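You operate a simulated robot arm through the tools that you are given. There is no shell and no other tool. Be economical: measure what you need, move in short steps, check, and stop when the job is done.

Carry out the task below with a simulated robot arm. There is one attempt and no reset: what you move stays moved.

TASK
Put one of the squeeze bottles from the top of the laminating bench on top of the brown thick block.

It is judged by the outcome, as a careful person would: the job done as asked, and still so three seconds after it is handed in. It fails if anything else is knocked over, pushed out of place, dropped, spilled or broken.

THE ROBOT
A 7-joint arm with a two-finger parallel gripper, fixed in place. Base frame: the origin is at the foot of the arm, x ahead of it, y to its left, z up; the work surface is at about z = 0. Lengths are in m, angles in degrees, forces in N, time in s.
With the tool pointing down near the work surface it reaches from about 0.24 to 0.62 m from the base axis. Its first joint turns from -66.0 to 66.0 degrees. Payload 2.6 kg.
Tool frame: the origin (TCP) lies between the finger pads and is the grasp point; the fingertips stand 0.03 m ahead of it; z points along the fingers, y is the line along which they close. The gripper opens to 0.094 m. The fingers are 0.028 m wide and 0.01 m thick; the gripper's body (0.05 by 0.096 m) begins 0.055 m behind the TCP.
Orientation is that of the tool frame in the base frame, as a unit quaternion [w, x, y, z]. With the fingers straight down and closing along the base's y, the tool's x points along the base's -x, its y along +y and its z along -z.

THE INTERFACE
- The arm moves only by the tool arm_command. Its argument "steps" is a list of rows, each a list of 6 numbers: the shift along the base's x, y, z in cm, then the turn, a rotation vector about the base's x, y, z in degrees. In form: [[dx, dy, dz, wx, wy, wz], ...]. A call has 1 to 20 rows; each row is the pose to reach, as a shift and turn from the pose commanded when the call began. "claw" is the finger opening in cm, from 0 to 9.4, set as the call begins (left out, the last holds). A row lasts 0.2 s, in which the tool goes at most 0.05 m and 8.6 degrees; a call with a longer step from one row to the next is refused whole, and so is a gripper value outside its range. A pose out of reach is approached as far as the arm can. The call stops where the force on the tool passes 40 N (or 10 N more than at its start, if that is more) or the arm is blocked; 0.2 s more then pass. The fingers move at their own pace (about 0.072 m/s each) and stop on an object; they squeeze with about 39 N. The grip force told is the motor's: it shows also when the fingers shut on nothing. Time passes only in rows, and 0.2 s behind the last, so rows that repeat a pose let the fingers close. It gives the time, the measured TCP pose, the force on the tool (base axes), the opening and the grip force at its end, in the units of the frame above (readings bear some noise).
- Cameras (640 x 400 px; columns grow to the right, rows downward): "scene" is fixed at [0.0334, 0.4334, 0.5553]; the picture's right is [-0.76, -0.65, 0.00], its down [-0.41, 0.49, -0.77] and it looks along [0.50, -0.59, -0.64] (base axes); focal length 314 px, centre (320, 200). "wrist" rides on the gripper at [-0.037, 0, -0.058] in the tool frame; the picture's right is [0.00, -1.00, 0.00], its down [0.97, 0.00, -0.24] and it looks along [0.24, 0.00, 0.97] (tool axes); focal length 218 px, centre (320, 200).
- snapshot(camera): a new picture of that camera. No time passes.
- locate(camera, pixels): for up to 12 pixels [column, row] of the newest picture of that camera ("zoom" is the newest enlarged one), the place [x, y, z] in the base frame of the surface seen there, good to about 0.002 m. No time passes.
- zoom(camera, box): a new picture of the part [left, top, right, bottom] of that camera's present view, enlarged. No time passes.
- job_done(): hands the job in; it is judged then, once.

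Work in short steps. Measure before you move; look again where a grasp or a placing could have gone wrong, and mend it. You have 60 turns and 22 pictures in all, the two below and enlarged ones among them. Open the gripper and draw the arm clear of the work before you hand the job in, unless the task says otherwise.

The tools are called after "Call:" as name(argument=value, ...) on one line, values as JSON. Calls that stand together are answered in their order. arm_command: Moves the arm, as the interface text tells. Its arguments: {"type":"object","properties":{"steps":{"type":"array","items":{"type":"array","items":{"type":"number"}}},"claw":{"type":"number"}},"required":["steps"]} The other tools are called the same way: snapshot (camera) takes a picture; locate (camera, pixels) gives the place of the surface under pixels of a picture; zoom (camera, box) takes an enlarged picture of a part of a camera's view; job_done () hands the job in.

At the start:

```text
t: 0.0
ee_pos: [0.4044, 0.1346, 0.3084]
orientation: [0.0, 0.001, 1.0, 0.0]
force: [0.8, 0.2, -0.6]
opening: 0.094
grip_force: 0.0
```

scene: 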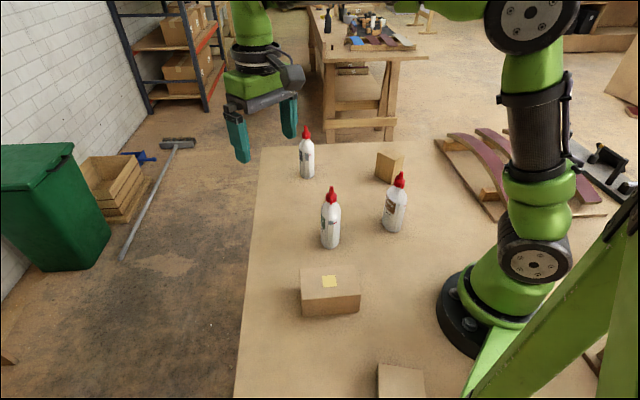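
wrist: 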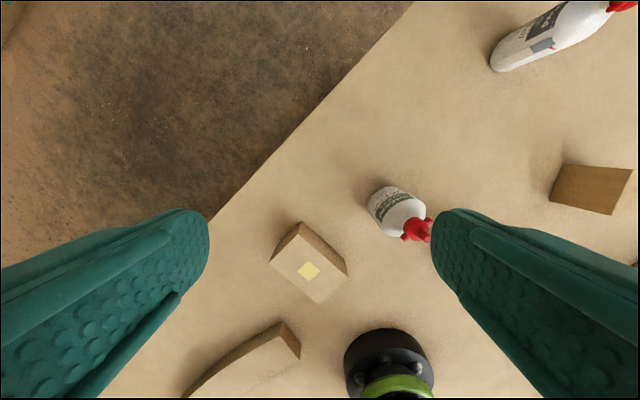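

I'll zoom in on the blocks and bottles to identify and measure them.

Call:
zoom(camera="scene", box=[270, 110, 450, 260])

Call:
zoom(camera="scene", box=[270, 240, 450, 400])

Call:
locate(camera="scene", pixels=[[391, 157], [376, 177], [391, 182], [379, 153], [404, 157], [330, 280], [301, 268], [357, 271], [303, 290], [359, 294], [400, 375], [400, 395]])

Call:
locate(camera="wrist", pixels=[[590, 185], [550, 200], [614, 214], [632, 170], [567, 164], [309, 270], [297, 224], [270, 262], [348, 268], [322, 303], [290, 340], [250, 350]])

```text
2.67 times, centred on (360, 185) of scene
```

zoom: 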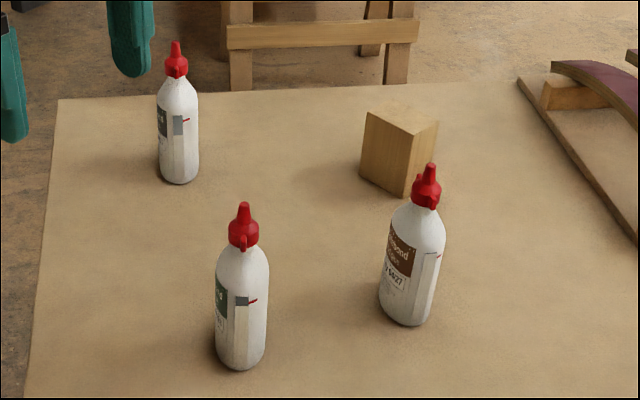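

```text
2.50 times, centred on (360, 320) of scene
```

zoom: 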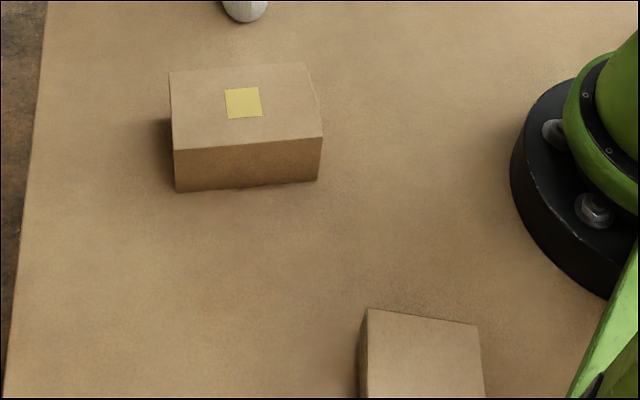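

```text
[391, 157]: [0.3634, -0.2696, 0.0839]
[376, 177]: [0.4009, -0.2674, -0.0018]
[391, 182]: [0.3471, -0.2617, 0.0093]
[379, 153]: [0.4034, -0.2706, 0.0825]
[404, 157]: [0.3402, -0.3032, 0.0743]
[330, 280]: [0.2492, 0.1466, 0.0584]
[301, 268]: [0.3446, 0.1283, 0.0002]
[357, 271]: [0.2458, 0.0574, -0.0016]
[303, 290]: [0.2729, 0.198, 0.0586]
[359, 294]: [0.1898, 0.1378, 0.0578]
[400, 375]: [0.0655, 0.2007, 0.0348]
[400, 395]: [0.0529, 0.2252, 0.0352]
```

```text
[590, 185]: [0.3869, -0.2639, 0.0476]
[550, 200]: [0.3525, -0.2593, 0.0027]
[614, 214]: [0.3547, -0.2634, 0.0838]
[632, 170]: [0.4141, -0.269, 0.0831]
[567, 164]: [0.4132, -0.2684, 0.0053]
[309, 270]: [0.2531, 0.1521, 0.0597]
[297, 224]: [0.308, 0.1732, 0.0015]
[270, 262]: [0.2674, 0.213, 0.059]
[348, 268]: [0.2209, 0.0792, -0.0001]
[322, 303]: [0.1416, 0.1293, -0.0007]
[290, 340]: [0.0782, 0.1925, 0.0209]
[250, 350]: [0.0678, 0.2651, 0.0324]
```

Call:
zoom(camera="wrist", box=[170, 200, 450, 399])

Call:
zoom(camera="wrist", box=[480, 120, 640, 240])

```text
2.01 times, centred on (310, 300) of wrist
```

zoom: 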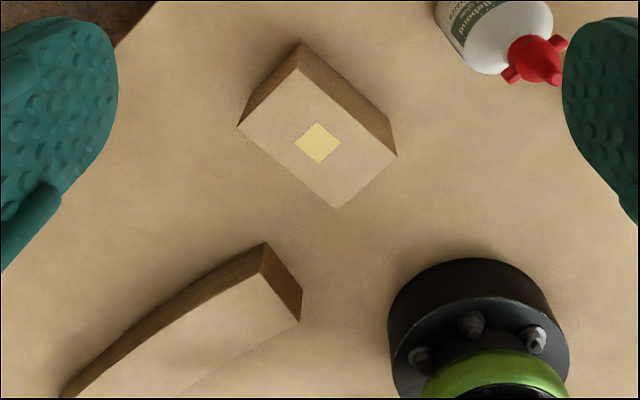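

```text
3.33 times, centred on (560, 180) of wrist
```

zoom: 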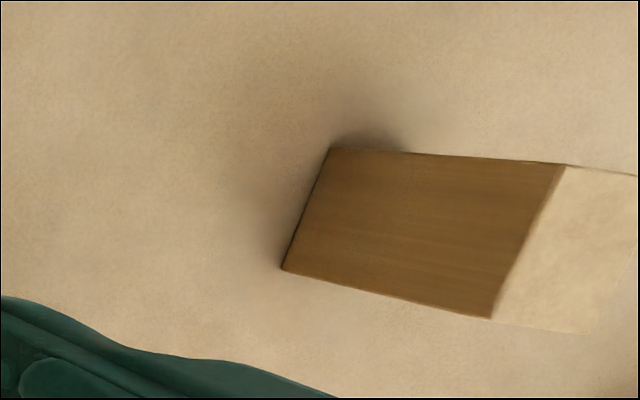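

Call:
locate(camera="scene", pixels=[[306, 128], [307, 150], [307, 177], [331, 190], [331, 225], [330, 246], [401, 175], [396, 205], [392, 229], [321, 225], [341, 225], [307, 143]])

Call:
arm_command(steps=[[0, -4, 1, 0, 0, 0], [0, -8, 2, 0, 0, 0], [0, -12, 3, 0, 0, 0], [0, -16, 4, 0, 0, 0], [0, -20, 4, 0, 0, 0], [0, -24, 4, 0, 0, 0], [0, -28, 4, 0, 0, 0], [0, -32, 4, 0, 0, 0]])

Call:
snapshot(camera="wrist")

Call:
snapshot(camera="scene")

```text
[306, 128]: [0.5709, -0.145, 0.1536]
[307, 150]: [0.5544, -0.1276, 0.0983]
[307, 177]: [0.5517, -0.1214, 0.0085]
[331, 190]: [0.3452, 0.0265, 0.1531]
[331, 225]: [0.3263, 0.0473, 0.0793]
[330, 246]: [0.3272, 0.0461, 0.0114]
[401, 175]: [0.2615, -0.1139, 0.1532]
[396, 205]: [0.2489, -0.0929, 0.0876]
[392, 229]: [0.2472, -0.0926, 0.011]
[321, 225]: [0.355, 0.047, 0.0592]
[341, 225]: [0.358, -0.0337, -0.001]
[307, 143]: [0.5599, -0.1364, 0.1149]
```

```text
t: 1.8
ee_pos: [0.4038, -0.1866, 0.3498]
orientation: [0.0, 0.0, 1.0, 0.0]
force: [0.6, -0.7, -0.2]
opening: 0.0941
grip_force: 0.0
```

```text
15 pictures are left
```

wrist: 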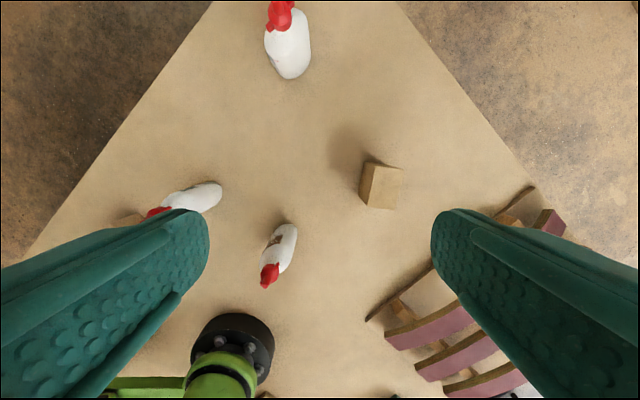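

```text
14 pictures are left
```

scene: 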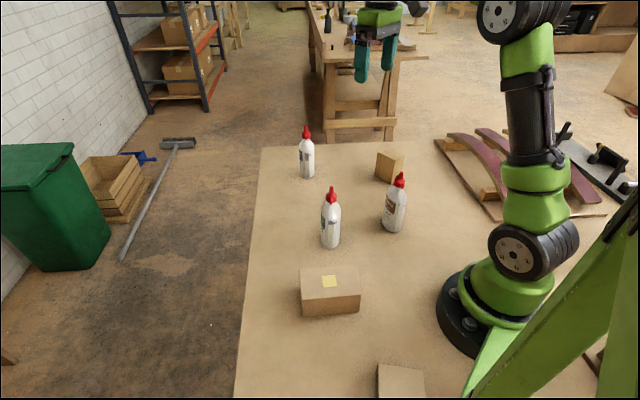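

Call:
zoom(camera="wrist", box=[340, 140, 440, 220])

Call:
locate(camera="wrist", pixels=[[369, 165], [402, 169], [394, 208], [366, 204], [382, 187], [361, 200], [364, 162], [290, 76]])

Call:
zoom(camera="scene", box=[280, 140, 420, 330])

```text
5.00 times, centred on (390, 180) of wrist
```

zoom: 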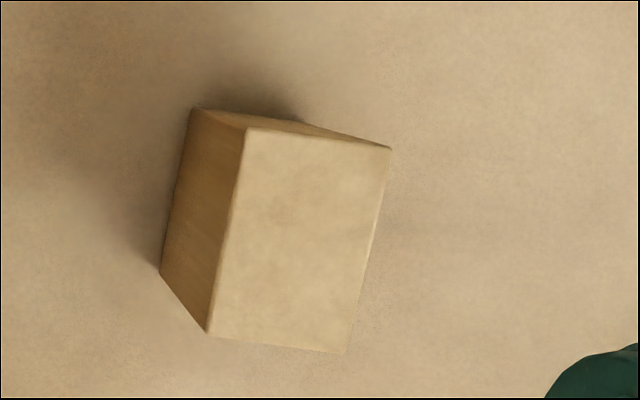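

```text
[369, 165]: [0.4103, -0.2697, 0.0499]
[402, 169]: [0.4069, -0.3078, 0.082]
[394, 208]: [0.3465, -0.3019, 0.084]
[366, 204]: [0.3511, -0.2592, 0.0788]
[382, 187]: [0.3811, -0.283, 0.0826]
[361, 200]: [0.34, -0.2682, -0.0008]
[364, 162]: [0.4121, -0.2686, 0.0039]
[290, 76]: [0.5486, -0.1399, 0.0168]
```

```text
2.11 times, centred on (350, 235) of scene
```

zoom: 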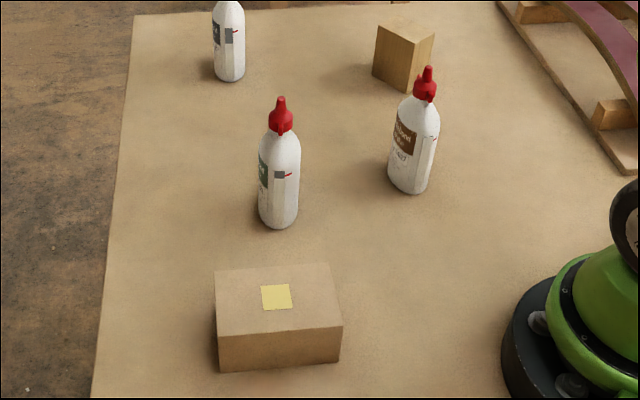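

The note-topped MDF block (zoom ~(280,300)) is the thick brown one: large, 6 cm high. The other is a narrow pale wood offcut, and the third is a thin curved form. I'll use the middle bottle, so I move above it and measure it along with the block's top.

Call:
arm_command(steps=[[-1, 4, 0, 0, 0, 0], [-2, 8, 0, 0, 0, 0], [-3, 12, -1, 0, 0, 0], [-4, 16, -2, 0, 0, 0], [-5, 20, -3, 0, 0, 0], [-6, 21.6, -4, 0, 0, 0], [-6, 21.6, -4, 0, 0, 0]])

Call:
snapshot(camera="wrist")

Call:
locate(camera="zoom", pixels=[[218, 272], [328, 266], [340, 323], [220, 334], [277, 297], [281, 99], [281, 125], [279, 140], [279, 165], [262, 170], [297, 170], [278, 225]])

```text
t: 3.4
ee_pos: [0.3458, 0.0321, 0.3097]
orientation: [0.0, 0.0, 1.0, 0.001]
force: [0.4, 0.1, -0.8]
opening: 0.094
grip_force: 0.2
```

```text
11 pictures are left
```

wrist: 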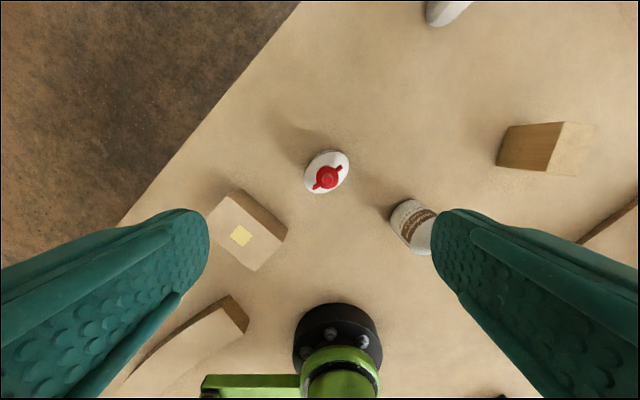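

```text
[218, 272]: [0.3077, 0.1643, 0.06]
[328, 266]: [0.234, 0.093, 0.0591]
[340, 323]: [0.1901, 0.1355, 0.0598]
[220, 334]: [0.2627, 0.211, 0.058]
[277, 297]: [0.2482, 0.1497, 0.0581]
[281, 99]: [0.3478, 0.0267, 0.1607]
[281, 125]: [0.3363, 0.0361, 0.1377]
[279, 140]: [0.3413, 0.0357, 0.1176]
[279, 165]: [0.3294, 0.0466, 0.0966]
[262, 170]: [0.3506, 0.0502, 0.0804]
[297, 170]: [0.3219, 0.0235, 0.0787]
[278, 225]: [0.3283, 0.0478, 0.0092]
```

Call:
zoom(camera="wrist", box=[280, 130, 376, 210])

Call:
locate(camera="wrist", pixels=[[307, 186], [346, 156], [314, 160], [343, 184], [327, 176], [340, 168], [316, 188], [330, 160], [316, 170], [323, 181], [338, 180], [349, 162]])

```text
5.00 times, centred on (328, 170) of wrist
```

zoom: 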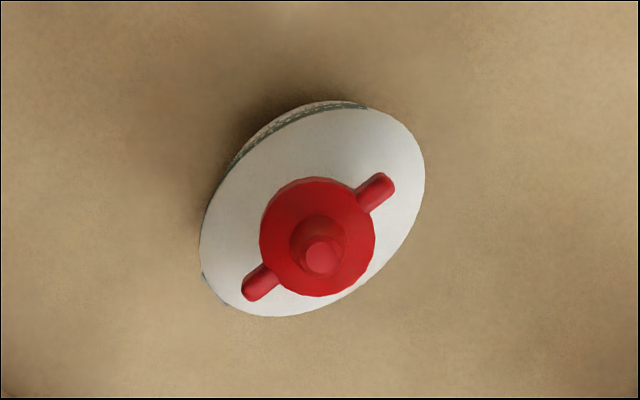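

```text
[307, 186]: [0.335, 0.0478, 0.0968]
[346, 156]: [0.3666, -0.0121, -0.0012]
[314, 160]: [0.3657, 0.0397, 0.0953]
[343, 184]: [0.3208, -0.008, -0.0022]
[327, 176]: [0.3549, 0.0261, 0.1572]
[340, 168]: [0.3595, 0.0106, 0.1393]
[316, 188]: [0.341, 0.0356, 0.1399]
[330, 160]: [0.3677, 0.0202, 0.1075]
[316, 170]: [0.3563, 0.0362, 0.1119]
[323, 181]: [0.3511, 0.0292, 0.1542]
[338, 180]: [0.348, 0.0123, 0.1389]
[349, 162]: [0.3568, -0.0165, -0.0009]
```

The bottle is oval, with its long axis along about (0.66,-0.75), its centre near (0.349,0.025) and its top at z≈0.162. I turn the tool -49° to close across the short axis, then descend partway.

Call:
arm_command(steps=[[0.1, -0.1, 0, 0, 0, -8], [0.2, -0.2, 0, 0, 0, -16], [0.3, -0.4, 0, 0, 0, -24], [0.4, -0.6, 0, 0, 0, -32], [0.4, -0.6, -2, 0, 0, -40], [0.4, -0.6, -4, 0, 0, -49], [0.4, -0.6, -7, 0, 0, -49], [0.4, -0.6, -10, 0, 0, -49], [0.4, -0.6, -10, 0, 0, -49]])

Call:
snapshot(camera="wrist")

```text
refused: row 6 steps farther than a row can; nothing moved
```

```text
9 pictures are left
```

wrist: 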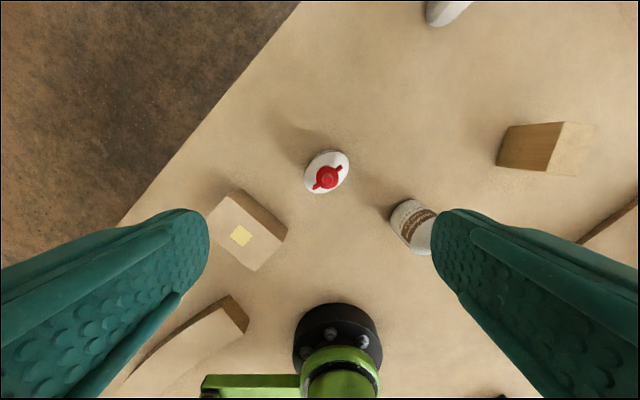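

One turn step was too long, so I split it.

Call:
arm_command(steps=[[0.1, -0.1, 0, 0, 0, -8], [0.2, -0.2, 0, 0, 0, -16], [0.3, -0.4, 0, 0, 0, -24], [0.4, -0.6, 0, 0, 0, -32], [0.4, -0.6, -2, 0, 0, -40], [0.4, -0.6, -4, 0, 0, -48], [0.4, -0.6, -7, 0, 0, -49], [0.4, -0.6, -10, 0, 0, -49], [0.4, -0.6, -10, 0, 0, -49]])

Call:
snapshot(camera="wrist")

```text
t: 5.4
ee_pos: [0.3487, 0.025, 0.2071]
orientation: [0.001, 0.414, 0.91, -0.001]
force: [0.5, -0.9, 0.1]
opening: 0.0941
grip_force: 0.2
```

```text
8 pictures are left
```

wrist: 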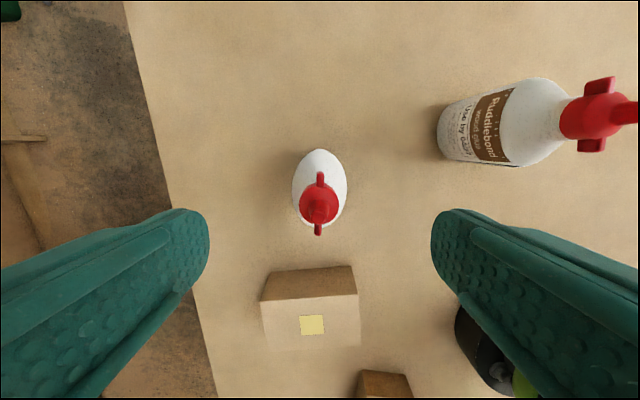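

Aligned: the bottle's long axis is vertical in the image at column 319. I check the centre along that axis.

Call:
locate(camera="wrist", pixels=[[320, 176], [318, 231], [319, 152], [294, 185], [346, 185], [319, 200], [313, 205], [319, 165], [437, 210], [303, 220]])

```text
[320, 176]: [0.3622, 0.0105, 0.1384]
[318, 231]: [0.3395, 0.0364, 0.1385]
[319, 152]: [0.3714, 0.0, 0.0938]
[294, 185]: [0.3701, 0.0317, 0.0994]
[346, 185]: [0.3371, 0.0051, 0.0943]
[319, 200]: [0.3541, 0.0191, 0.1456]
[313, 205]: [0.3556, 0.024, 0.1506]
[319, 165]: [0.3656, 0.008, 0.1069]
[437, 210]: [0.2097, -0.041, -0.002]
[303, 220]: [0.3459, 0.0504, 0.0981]
```

Centre is about (0.351, 0.0235). I descend to z≈0.111 with the gripper open, then close.

Call:
arm_command(steps=[[0.2, -0.15, -3, 0, 0, 0], [0.2, -0.15, -6, 0, 0, 0], [0.2, -0.15, -8, 0, 0, 0], [0.2, -0.15, -9, 0, 0, 0], [0.2, -0.15, -9.7, 0, 0, 0], [0.2, -0.15, -9.7, 0, 0, 0]])

Call:
snapshot(camera="scene")

```text
t: 6.8
ee_pos: [0.3521, 0.0234, 0.1118]
orientation: [0.0, 0.415, 0.91, 0.0]
force: [0.4, 0.8, 0.4]
opening: 0.094
grip_force: 0.1
```

```text
7 pictures are left
```

scene: 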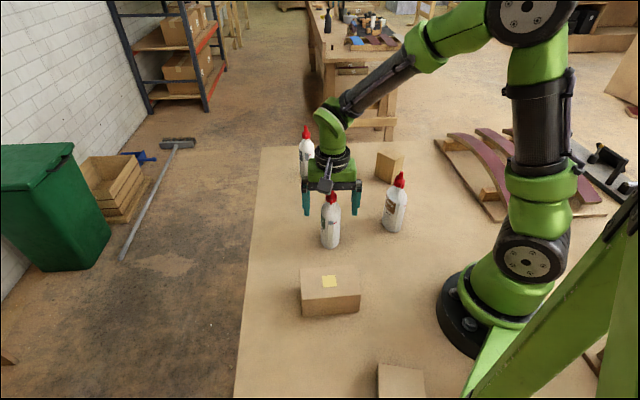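

The fingers straddle the shoulder without contact, so I close.

Call:
arm_command(claw=3, steps=[[0, 0, 0, 0, 0, 0], [0, 0, 0, 0, 0, 0], [0, 0, 0, 0, 0, 0], [0, 0, 0, 0, 0, 0]])

Call:
zoom(camera="scene", box=[270, 150, 400, 260])

```text
t: 7.8
ee_pos: [0.3524, 0.0226, 0.1121]
orientation: [0.0, 0.414, 0.91, 0.0]
force: [-0.9, -0.7, 0.3]
opening: 0.0428
grip_force: 39.1
```

```text
3.64 times, centred on (335, 205) of scene
```

zoom: 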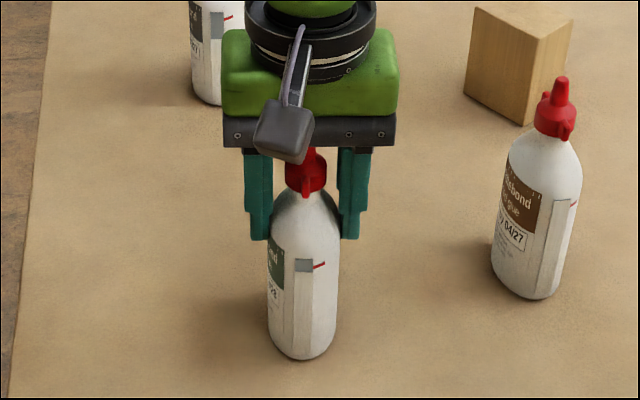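

It holds the body at 4.28 cm with 39 N. I lift it to test the grip.

Call:
arm_command(steps=[[0, 0, 0.5, 0, 0, 0], [0, 0, 1, 0, 0, 0], [0, 0, 2, 0, 0, 0], [0, 0, 4, 0, 0, 0], [0, 0, 7, 0, 0, 0], [0, 0, 10, 0, 0, 0], [0, 0, 12, 0, 0, 0], [0, 0, 12, 0, 0, 0]])

Call:
zoom(camera="scene", box=[250, 80, 410, 260])

```text
t: 9.6
ee_pos: [0.3511, 0.0228, 0.2317]
orientation: [0.001, 0.415, 0.91, 0.0]
force: [0.5, 0.1, -2.7]
opening: 0.0429
grip_force: 38.8
```

```text
2.22 times, centred on (330, 170) of scene
```

zoom: 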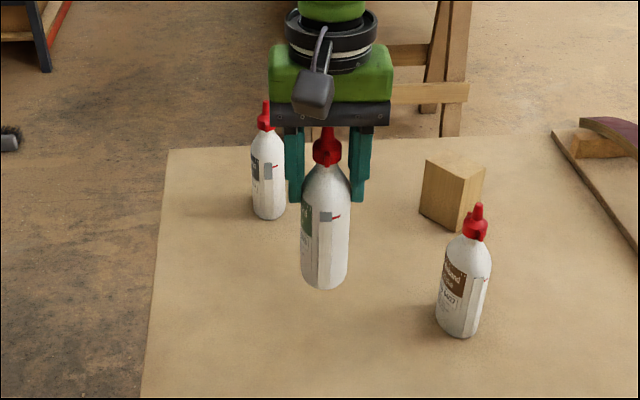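

Held firmly with no slip. I carry it over the block's centre (0.2486, 0.151), turning +93° so the bottle's long side lies along the block's long side.

Call:
arm_command(steps=[[-0.8, 1, 0, 0, 0, 7.75], [-1.7, 2.1, 0, 0, 0, 15.5], [-2.6, 3.2, 0, 0, 0, 23.25], [-3.4, 4.3, 0, 0, 0, 31], [-4.3, 5.3, 0, 0, 0, 38.75], [-5.1, 6.4, 0, 0, 0, 46.5], [-6, 7.5, 0, 0, 0, 54.25], [-6.9, 8.5, 0, 0, 0, 62], [-7.7, 9.6, 0, 0, 0, 69.75], [-8.6, 10.7, 0, 0, 0, 77.5], [-9.4, 11.7, 0, 0, 0, 85.25], [-10.3, 12.8, 0, 0, 0, 93], [-10.3, 12.8, 0, 0, 0, 93]])

Call:
snapshot(camera="scene")

```text
t: 12.4
ee_pos: [0.2474, 0.1506, 0.233]
orientation: [0.0, -0.376, 0.927, 0.0]
force: [-0.8, 0.0, -0.2]
opening: 0.03
grip_force: 0.0
```

```text
4 pictures are left
```

scene: 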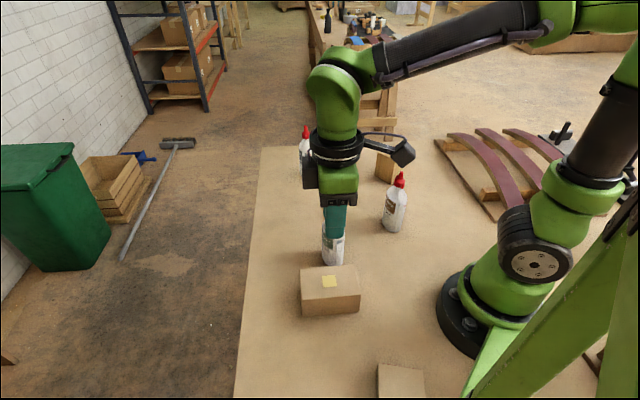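

The opening reads 3 cm with no grip force, so the bottle slipped out. Something white shows at (333,248), so I look closer.

Call:
zoom(camera="scene", box=[280, 180, 400, 320])

Call:
locate(camera="scene", pixels=[[333, 245], [333, 258], [326, 252], [341, 252], [326, 262], [340, 262], [330, 280]])

Call:
snapshot(camera="wrist")

```text
2.86 times, centred on (340, 250) of scene
```

zoom: 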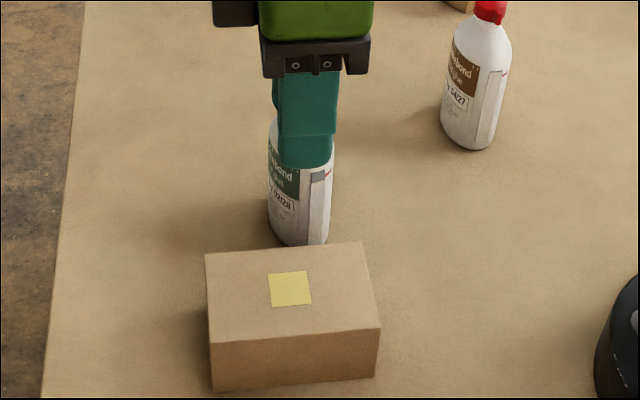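

```text
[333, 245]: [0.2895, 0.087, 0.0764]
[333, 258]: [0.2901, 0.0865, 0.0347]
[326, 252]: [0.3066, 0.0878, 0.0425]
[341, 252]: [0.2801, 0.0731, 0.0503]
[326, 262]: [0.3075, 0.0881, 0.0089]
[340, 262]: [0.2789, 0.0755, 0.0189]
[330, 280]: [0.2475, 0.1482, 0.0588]
```

```text
2 pictures are left
```

wrist: 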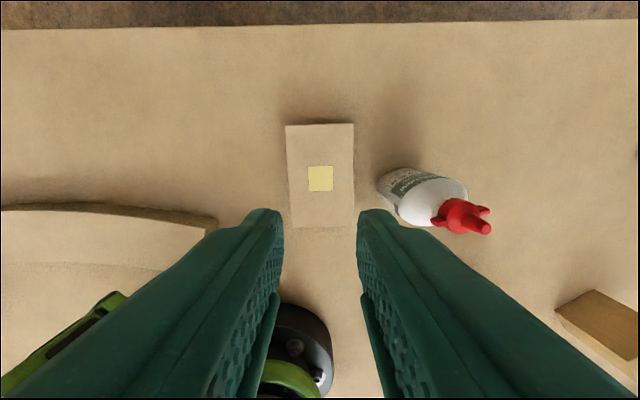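

It slid out but stands upright next to the block, which hasn't moved. I measure its new pose, then take a deeper, tilted grasp.

Call:
locate(camera="wrist", pixels=[[484, 228], [487, 211], [436, 220], [462, 215], [400, 170], [378, 188], [400, 222], [465, 188], [430, 172], [405, 195], [415, 225], [440, 200]])

Call:
locate(camera="zoom", pixels=[[269, 150], [272, 215], [285, 200], [300, 200], [306, 240], [315, 220], [328, 200], [331, 175], [290, 238], [275, 130], [212, 258], [362, 245]])

Call:
zoom(camera="wrist", box=[280, 110, 520, 260])

```text
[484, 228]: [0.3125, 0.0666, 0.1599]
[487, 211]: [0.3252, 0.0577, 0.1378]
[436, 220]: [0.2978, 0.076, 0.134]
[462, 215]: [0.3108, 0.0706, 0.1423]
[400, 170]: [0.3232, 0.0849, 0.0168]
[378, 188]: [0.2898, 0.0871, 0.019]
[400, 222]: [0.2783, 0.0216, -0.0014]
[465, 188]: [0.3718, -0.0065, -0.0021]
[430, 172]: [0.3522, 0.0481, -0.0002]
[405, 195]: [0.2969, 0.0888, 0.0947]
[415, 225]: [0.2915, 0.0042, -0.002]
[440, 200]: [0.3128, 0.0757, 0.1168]
```

```text
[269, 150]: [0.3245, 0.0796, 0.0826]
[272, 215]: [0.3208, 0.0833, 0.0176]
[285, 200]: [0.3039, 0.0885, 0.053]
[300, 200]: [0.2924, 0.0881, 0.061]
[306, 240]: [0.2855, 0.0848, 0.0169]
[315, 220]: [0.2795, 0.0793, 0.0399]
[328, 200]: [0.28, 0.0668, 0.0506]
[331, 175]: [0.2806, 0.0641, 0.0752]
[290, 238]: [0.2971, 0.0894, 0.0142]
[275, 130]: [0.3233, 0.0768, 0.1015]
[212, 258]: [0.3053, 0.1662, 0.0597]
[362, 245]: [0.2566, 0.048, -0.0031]
```

```text
2.67 times, centred on (400, 185) of wrist
```

zoom: 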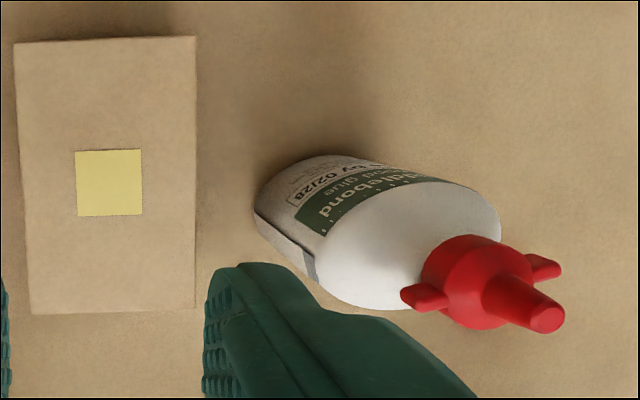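

One picture remains, so I take more points from the current zoom to fix the bottle's centre and orientation.

Call:
locate(camera="zoom", pixels=[[548, 318], [556, 268], [532, 262], [408, 297], [440, 296], [260, 195], [270, 175], [300, 162], [340, 160], [390, 168], [440, 180], [490, 205]])

Call:
locate(camera="zoom", pixels=[[258, 218], [280, 238], [300, 260], [315, 275], [330, 290], [360, 300], [330, 230], [360, 195], [420, 190], [470, 200], [495, 230], [325, 265]])

```text
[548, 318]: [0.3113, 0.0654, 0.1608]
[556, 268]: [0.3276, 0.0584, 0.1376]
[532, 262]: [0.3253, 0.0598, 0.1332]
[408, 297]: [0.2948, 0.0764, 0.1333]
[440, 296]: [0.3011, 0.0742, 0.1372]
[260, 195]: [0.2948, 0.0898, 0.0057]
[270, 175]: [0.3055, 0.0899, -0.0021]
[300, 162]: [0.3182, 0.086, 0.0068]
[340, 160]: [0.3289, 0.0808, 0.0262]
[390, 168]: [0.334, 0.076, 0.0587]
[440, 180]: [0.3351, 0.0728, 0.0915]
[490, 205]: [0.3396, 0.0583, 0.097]
```

```text
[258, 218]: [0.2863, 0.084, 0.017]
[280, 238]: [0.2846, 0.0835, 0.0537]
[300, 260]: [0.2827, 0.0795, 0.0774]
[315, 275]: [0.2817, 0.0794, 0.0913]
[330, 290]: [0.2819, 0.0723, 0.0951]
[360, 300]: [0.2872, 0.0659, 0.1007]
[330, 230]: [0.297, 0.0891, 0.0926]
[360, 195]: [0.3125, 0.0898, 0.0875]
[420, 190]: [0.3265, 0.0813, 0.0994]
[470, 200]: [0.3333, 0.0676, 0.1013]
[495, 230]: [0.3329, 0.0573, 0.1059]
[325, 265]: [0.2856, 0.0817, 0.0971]
```

The bottle stands upright at centre (0.311, 0.067), with its long axis at about -29°. This time I'll tilt the tool 40° about the closing axis, so the cap clears the palm and the pads hold mid-body. First I open, move above it and turn.

Call:
arm_command(claw=9.4, steps=[[0.7, -0.9, 0.5, 0, 0, -7.3], [1.4, -1.7, 1, 0, 0, -14.6], [2.0, -2.6, 1, 0, 0, -21.9], [2.7, -3.5, 1, 0, 0, -29.2], [3.4, -4.3, 1, 0, 0, -36.5], [4.1, -5.2, 1, 0, 0, -43.8], [4.8, -6.1, 1, 0, 0, -51.1], [5.4, -7.0, 1, 0, 0, -58.4], [6.1, -7.8, 1, 0, 0, -65.7], [6.8, -8.7, 1, 0, 0, -73], [6.8, -8.7, 1, 0, 0, -73]])

Call:
arm_command(steps=[[0, 0, 0, 3.88, 7, 0], [0, 0, 0, 7.76, 14, 0], [0, 0, 0, 11.64, 21, 0], [0, 0, 0, 15.52, 28, 0], [0, 0, 0, 19.4, 35, 0], [0, 0, 0, 19.4, 35, 0], [0, 0, 0, 19.4, 35, 0]])

```text
t: 14.8
ee_pos: [0.316, 0.0641, 0.2424]
orientation: [0.0, 0.252, 0.968, 0.0]
force: [0.1, -0.3, 0.6]
opening: 0.0938
grip_force: 0.0
```

```text
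t: 16.4
ee_pos: [0.3156, 0.0641, 0.2425]
orientation: [-0.332, 0.235, 0.91, 0.086]
force: [0.2, -0.2, 0.5]
opening: 0.0939
grip_force: 0.0
```

The tilt is reached and its direction checks out. I descend gently to z≈0.082 around the bottle.

Call:
arm_command(steps=[[0, 0, -3, 0, 0, 0], [0, 0, -6, 0, 0, 0], [0, 0, -8, 0, 0, 0], [0, 0, -10, 0, 0, 0], [0, 0, -12, 0, 0, 0], [0, 0, -13, 0, 0, 0], [0, 0, -14, 0, 0, 0], [0, 0, -15, 0, 0, 0], [0, 0, -16, 0, 0, 0], [0, 0, -16, 0, 0, 0]])

```text
t: 18.6
ee_pos: [0.3166, 0.0647, 0.082]
orientation: [-0.331, 0.235, 0.91, 0.085]
force: [-0.6, -1.0, -0.8]
opening: 0.0941
grip_force: 0.0
```

No contact on the way down, so I close fully onto the body.

Call:
arm_command(claw=2, steps=[[0, 0, 0, 0, 0, 0], [0, 0, 0, 0, 0, 0], [0, 0, 0, 0, 0, 0], [0, 0, 0, 0, 0, 0], [0, 0, 0, 0, 0, 0]])

Call:
arm_command(steps=[[0, 0, 0.3, 0, 0, 0], [0, 0, 0.6, 0, 0, 0], [0, 0, 1, 0, 0, 0], [0, 0, 1.5, 0, 0, 0], [0, 0, 1.5, 0, 0, 0], [0, 0, 1.5, 0, 0, 0], [0, 0, 1.5, 0, 0, 0], [0, 0, 1.5, 0, 0, 0]])

Call:
locate(camera="scene", pixels=[[330, 280]])

```text
t: 19.8
ee_pos: [0.3163, 0.0649, 0.0814]
orientation: [-0.331, 0.235, 0.91, 0.085]
force: [0.1, -0.2, -0.1]
opening: 0.0474
grip_force: 39.0
```

```text
t: 21.6
ee_pos: [0.3151, 0.0643, 0.0981]
orientation: [-0.331, 0.235, 0.91, 0.086]
force: [-0.4, -0.4, -2.7]
opening: 0.0476
grip_force: 38.7
```

```text
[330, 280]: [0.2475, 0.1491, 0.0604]
```

Firm grip at 4.75 cm on the widest part, with 2.5 N of weight carried. I turn slowly by +73° while still low, then check the grip.

Call:
arm_command(steps=[[0, 0, 0.2, 0, 0, 3], [0, 0, 0.3, 0, 0, 7], [0, 0, 0.5, 0, 0, 12], [0, 0, 0.5, 0, 0, 17], [0, 0, 0.5, 0, 0, 22], [0, 0, 0.5, 0, 0, 27], [0, 0, 0.5, 0, 0, 32], [0, 0, 0.5, 0, 0, 37], [0, 0, 0.5, 0, 0, 42], [0, 0, 0.5, 0, 0, 47], [0, 0, 0.5, 0, 0, 52], [0, 0, 0.5, 0, 0, 57], [0, 0, 0.5, 0, 0, 62], [0, 0, 0.5, 0, 0, 67], [0, 0, 0.5, 0, 0, 71], [0, 0, 0.5, 0, 0, 73], [0, 0, 0.5, 0, 0, 73]])

Call:
arm_command(steps=[[0, 0, 1, 0, 0, 0], [0, 0, 2, 0, 0, 0], [0, 0, 3.5, 0, 0, 0], [0, 0, 5, 0, 0, 0], [0, 0, 6.5, 0, 0, 0], [0, 0, 8, 0, 0, 0], [0, 0, 8, 0, 0, 0], [0, 0, 8, 0, 0, 0]])

```text
t: 25.2
ee_pos: [0.3165, 0.0639, 0.1018]
orientation: [-0.317, -0.353, 0.871, -0.128]
force: [0.8, 0.2, -1.6]
opening: 0.0474
grip_force: 39.1
```

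```text
t: 27.0
ee_pos: [0.3152, 0.0619, 0.1816]
orientation: [-0.317, -0.351, 0.871, -0.128]
force: [0.0, 0.4, -1.2]
opening: 0.0472
grip_force: 39.5
```

Still held. I move over the block so the bottle's centre lands on its middle: TCP goes to (0.253, 0.155).

Call:
arm_command(steps=[[-0.4, 0.6, 0, 0, 0, 0], [-1.1, 1.5, 0, 0, 0, 0], [-1.8, 2.6, 0, 0, 0, 0], [-2.5, 3.6, 0, 0, 0, 0], [-3.2, 4.6, 0, 0, 0, 0], [-3.9, 5.6, 0, 0, 0, 0], [-4.6, 6.6, 0, 0, 0, 0], [-5.3, 7.6, 0, 0, 0, 0], [-5.9, 8.5, 0, 0, 0, 0], [-6.3, 9.1, 0, 0, 0, 0], [-6.3, 9.1, 0, 0, 0, 0], [-6.3, 9.1, 0, 0, 0, 0]])

Call:
arm_command(steps=[[0, 0, -0.5, 0, 0, 0], [0, 0, -1, 0, 0, 0], [0, 0, -1.5, 0, 0, 0], [0, 0, -2, 0, 0, 0], [0, 0, -2.5, 0, 0, 0], [0, 0, -3, 0, 0, 0], [0, 0, -3, 0, 0, 0]])

```text
t: 29.6
ee_pos: [0.2529, 0.1551, 0.1811]
orientation: [-0.317, -0.352, 0.871, -0.128]
force: [0.3, 0.4, -2.2]
opening: 0.0476
grip_force: 38.9
```

```text
t: 31.2
ee_pos: [0.2529, 0.1546, 0.1509]
orientation: [-0.317, -0.352, 0.871, -0.128]
force: [0.5, 0.5, -1.4]
opening: 0.0478
grip_force: 38.6
```

Still held, about 1 cm above the top. I use the last picture to check the alignment.

Call:
zoom(camera="scene", box=[270, 170, 400, 330])

```text
2.50 times, centred on (335, 250) of scene
```

zoom: 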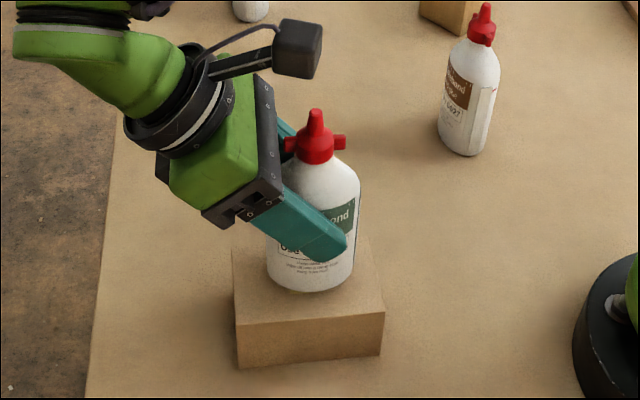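

Call:
locate(camera="zoom", pixels=[[312, 288], [272, 274], [352, 280], [312, 265], [315, 112], [268, 262], [357, 262], [236, 308], [383, 310], [235, 254], [370, 247], [347, 286]])

```text
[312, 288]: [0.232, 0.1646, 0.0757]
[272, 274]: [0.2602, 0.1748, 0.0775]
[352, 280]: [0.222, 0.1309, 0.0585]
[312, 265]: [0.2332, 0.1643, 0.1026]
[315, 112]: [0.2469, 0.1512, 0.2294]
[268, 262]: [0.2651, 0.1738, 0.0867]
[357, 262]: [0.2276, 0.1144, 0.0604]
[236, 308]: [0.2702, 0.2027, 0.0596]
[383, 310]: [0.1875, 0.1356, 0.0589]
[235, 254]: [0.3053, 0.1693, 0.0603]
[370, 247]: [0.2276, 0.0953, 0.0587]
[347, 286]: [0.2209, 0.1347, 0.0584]
```

Upright and centred (tip at (0.247, 0.151)), with the bottom about 8 mm above the top. I lower in small steps and watch the force.

Call:
arm_command(steps=[[0, 0, -0.2, 0, 0, 0], [0, 0, -0.4, 0, 0, 0], [0, 0, -0.6, 0, 0, 0], [0, 0, -0.7, 0, 0, 0], [0, 0, -0.7, 0, 0, 0]])

Call:
arm_command(steps=[[0, 0, -0.1, 0, 0, 0], [0, 0, -0.1, 0, 0, 0]])

```text
t: 32.4
ee_pos: [0.2536, 0.1543, 0.1446]
orientation: [-0.317, -0.352, 0.871, -0.128]
force: [0.4, 0.7, -1.4]
opening: 0.0473
grip_force: 39.2
```

```text
t: 33.0
ee_pos: [0.2535, 0.1548, 0.1438]
orientation: [-0.317, -0.351, 0.872, -0.127]
force: [-0.3, 0.5, -1.5]
opening: 0.0474
grip_force: 38.6
```

Call:
arm_command(steps=[[0, 0, -0.1, 0, 0, 0], [0, 0, -0.1, 0, 0, 0]])

Call:
arm_command(steps=[[0, 0, -0.1, 0, 0, 0], [0, 0, -0.1, 0, 0, 0]])

```text
t: 33.6
ee_pos: [0.2544, 0.1539, 0.1433]
orientation: [-0.317, -0.352, 0.871, -0.129]
force: [1.1, 0.2, -2.0]
opening: 0.0472
grip_force: 39.2
```

```text
t: 34.2
ee_pos: [0.2529, 0.1547, 0.1423]
orientation: [-0.318, -0.351, 0.871, -0.127]
force: [0.5, 0.0, -0.9]
opening: 0.0473
grip_force: 39.6
```

Not clearly touching yet, so I keep going in 1 mm steps.

Call:
arm_command(steps=[[0, 0, -0.1, 0, 0, 0], [0, 0, -0.1, 0, 0, 0]])

Call:
arm_command(steps=[[0, 0, -0.1, 0, 0, 0], [0, 0, -0.1, 0, 0, 0]])

```text
t: 34.8
ee_pos: [0.2536, 0.1547, 0.1423]
orientation: [-0.317, -0.351, 0.872, -0.128]
force: [-1.9, -4.8, 26.1]
opening: 0.0475
grip_force: 39.1
```

```text
t: 35.6
ee_pos: [0.2528, 0.1545, 0.1419]
orientation: [-0.316, -0.35, 0.872, -0.128]
force: [-0.3, -1.4, 6.3]
opening: 0.0475
grip_force: 39.4
stopped in row 2: the force on the tool passed its limit (the readings are from after the stop); the commanded pose is now the measured one
```

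Contact with the block is confirmed. I release, then back out along the tool axis (up and outward, away from the cap).

Call:
arm_command(claw=9.4, steps=[[0, 0, 0, 0, 0, 0], [0, 0, 0, 0, 0, 0], [0, 0, 0, 0, 0, 0], [0, 0, 0, 0, 0, 0], [0, 0, 0, 0, 0, 0]])

Call:
arm_command(steps=[[0.46, 0.45, 0.77, 0, 0, 0], [0.92, 0.9, 1.54, 0, 0, 0], [1.84, 1.8, 3.1, 0, 0, 0], [2.8, 2.7, 4.6, 0, 0, 0], [3.7, 3.6, 6.1, 0, 0, 0], [4.6, 4.5, 7.7, 0, 0, 0], [5.5, 5.4, 9.2, 0, 0, 0], [6.4, 6.3, 11.5, 0, 0, 0], [7.3, 7.2, 14, 0, 0, 0], [8, 8, 17, 0, 0, 0], [8, 8, 17, 0, 0, 0]])

Call:
locate(camera="scene", pixels=[[333, 215], [333, 225], [331, 240], [333, 265], [303, 268]])

```text
t: 36.8
ee_pos: [0.2534, 0.1549, 0.1423]
orientation: [-0.316, -0.352, 0.872, -0.129]
force: [-0.3, -0.7, -0.3]
opening: 0.094
grip_force: 0.0
```

```text
t: 39.2
ee_pos: [0.3173, 0.2186, 0.2574]
orientation: [-0.316, -0.351, 0.872, -0.128]
force: [0.3, 0.2, -0.5]
opening: 0.094
grip_force: 0.2
out of reach, approached as far as the arm can: row 9, 10, 11
```

```text
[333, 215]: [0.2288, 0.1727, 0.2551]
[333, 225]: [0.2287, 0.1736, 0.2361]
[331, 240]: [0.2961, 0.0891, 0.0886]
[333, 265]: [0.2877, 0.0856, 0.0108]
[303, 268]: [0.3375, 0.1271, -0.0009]
```

Released cleanly. I straighten the tool and draw it further away from the bottle.

Call:
arm_command(steps=[[0.8, 0, 0, 5.6, -5.8, 0], [1.6, 0, 0, 11.1, -11.5, 0], [2.4, 0, 0.5, 16.7, -17.3, 0], [3.2, 0, 1, 22.2, -23, 0], [4, 0, 2, 27.8, -28.8, 0], [6, 0, 3, 27.8, -28.8, 0], [8, 0, 4, 27.8, -28.8, 0], [8, 0, 4, 27.8, -28.8, 0]])

```text
t: 41.0
ee_pos: [0.3966, 0.2176, 0.2967]
orientation: [0.002, -0.373, 0.928, 0.001]
force: [-0.2, -0.1, 1.0]
opening: 0.0941
grip_force: 0.1
```

Call:
job_done()

```text
The job is handed in.
```

I put the middle squeeze bottle on top of the brown block with the yellow sticky note, opened the gripper and moved the arm clear. I had no pictures left after letting go, so I haven't seen it standing there. The last picture, about 1 cm above the block, showed it upright and centred, and the force readings showed it touching the block before I released it.

- **Bottle slipped once:** on the first carry it slid out of the gripper and landed upright on the bench beside the block. It touched nothing else that I could see. I picked it up again with a deeper, tilted grip.
- **Which block:** I took "brown thick block" to mean the wide, 6 cm high one with the note. The other two were a narrower, paler wood offcut and a thinner curved piece.
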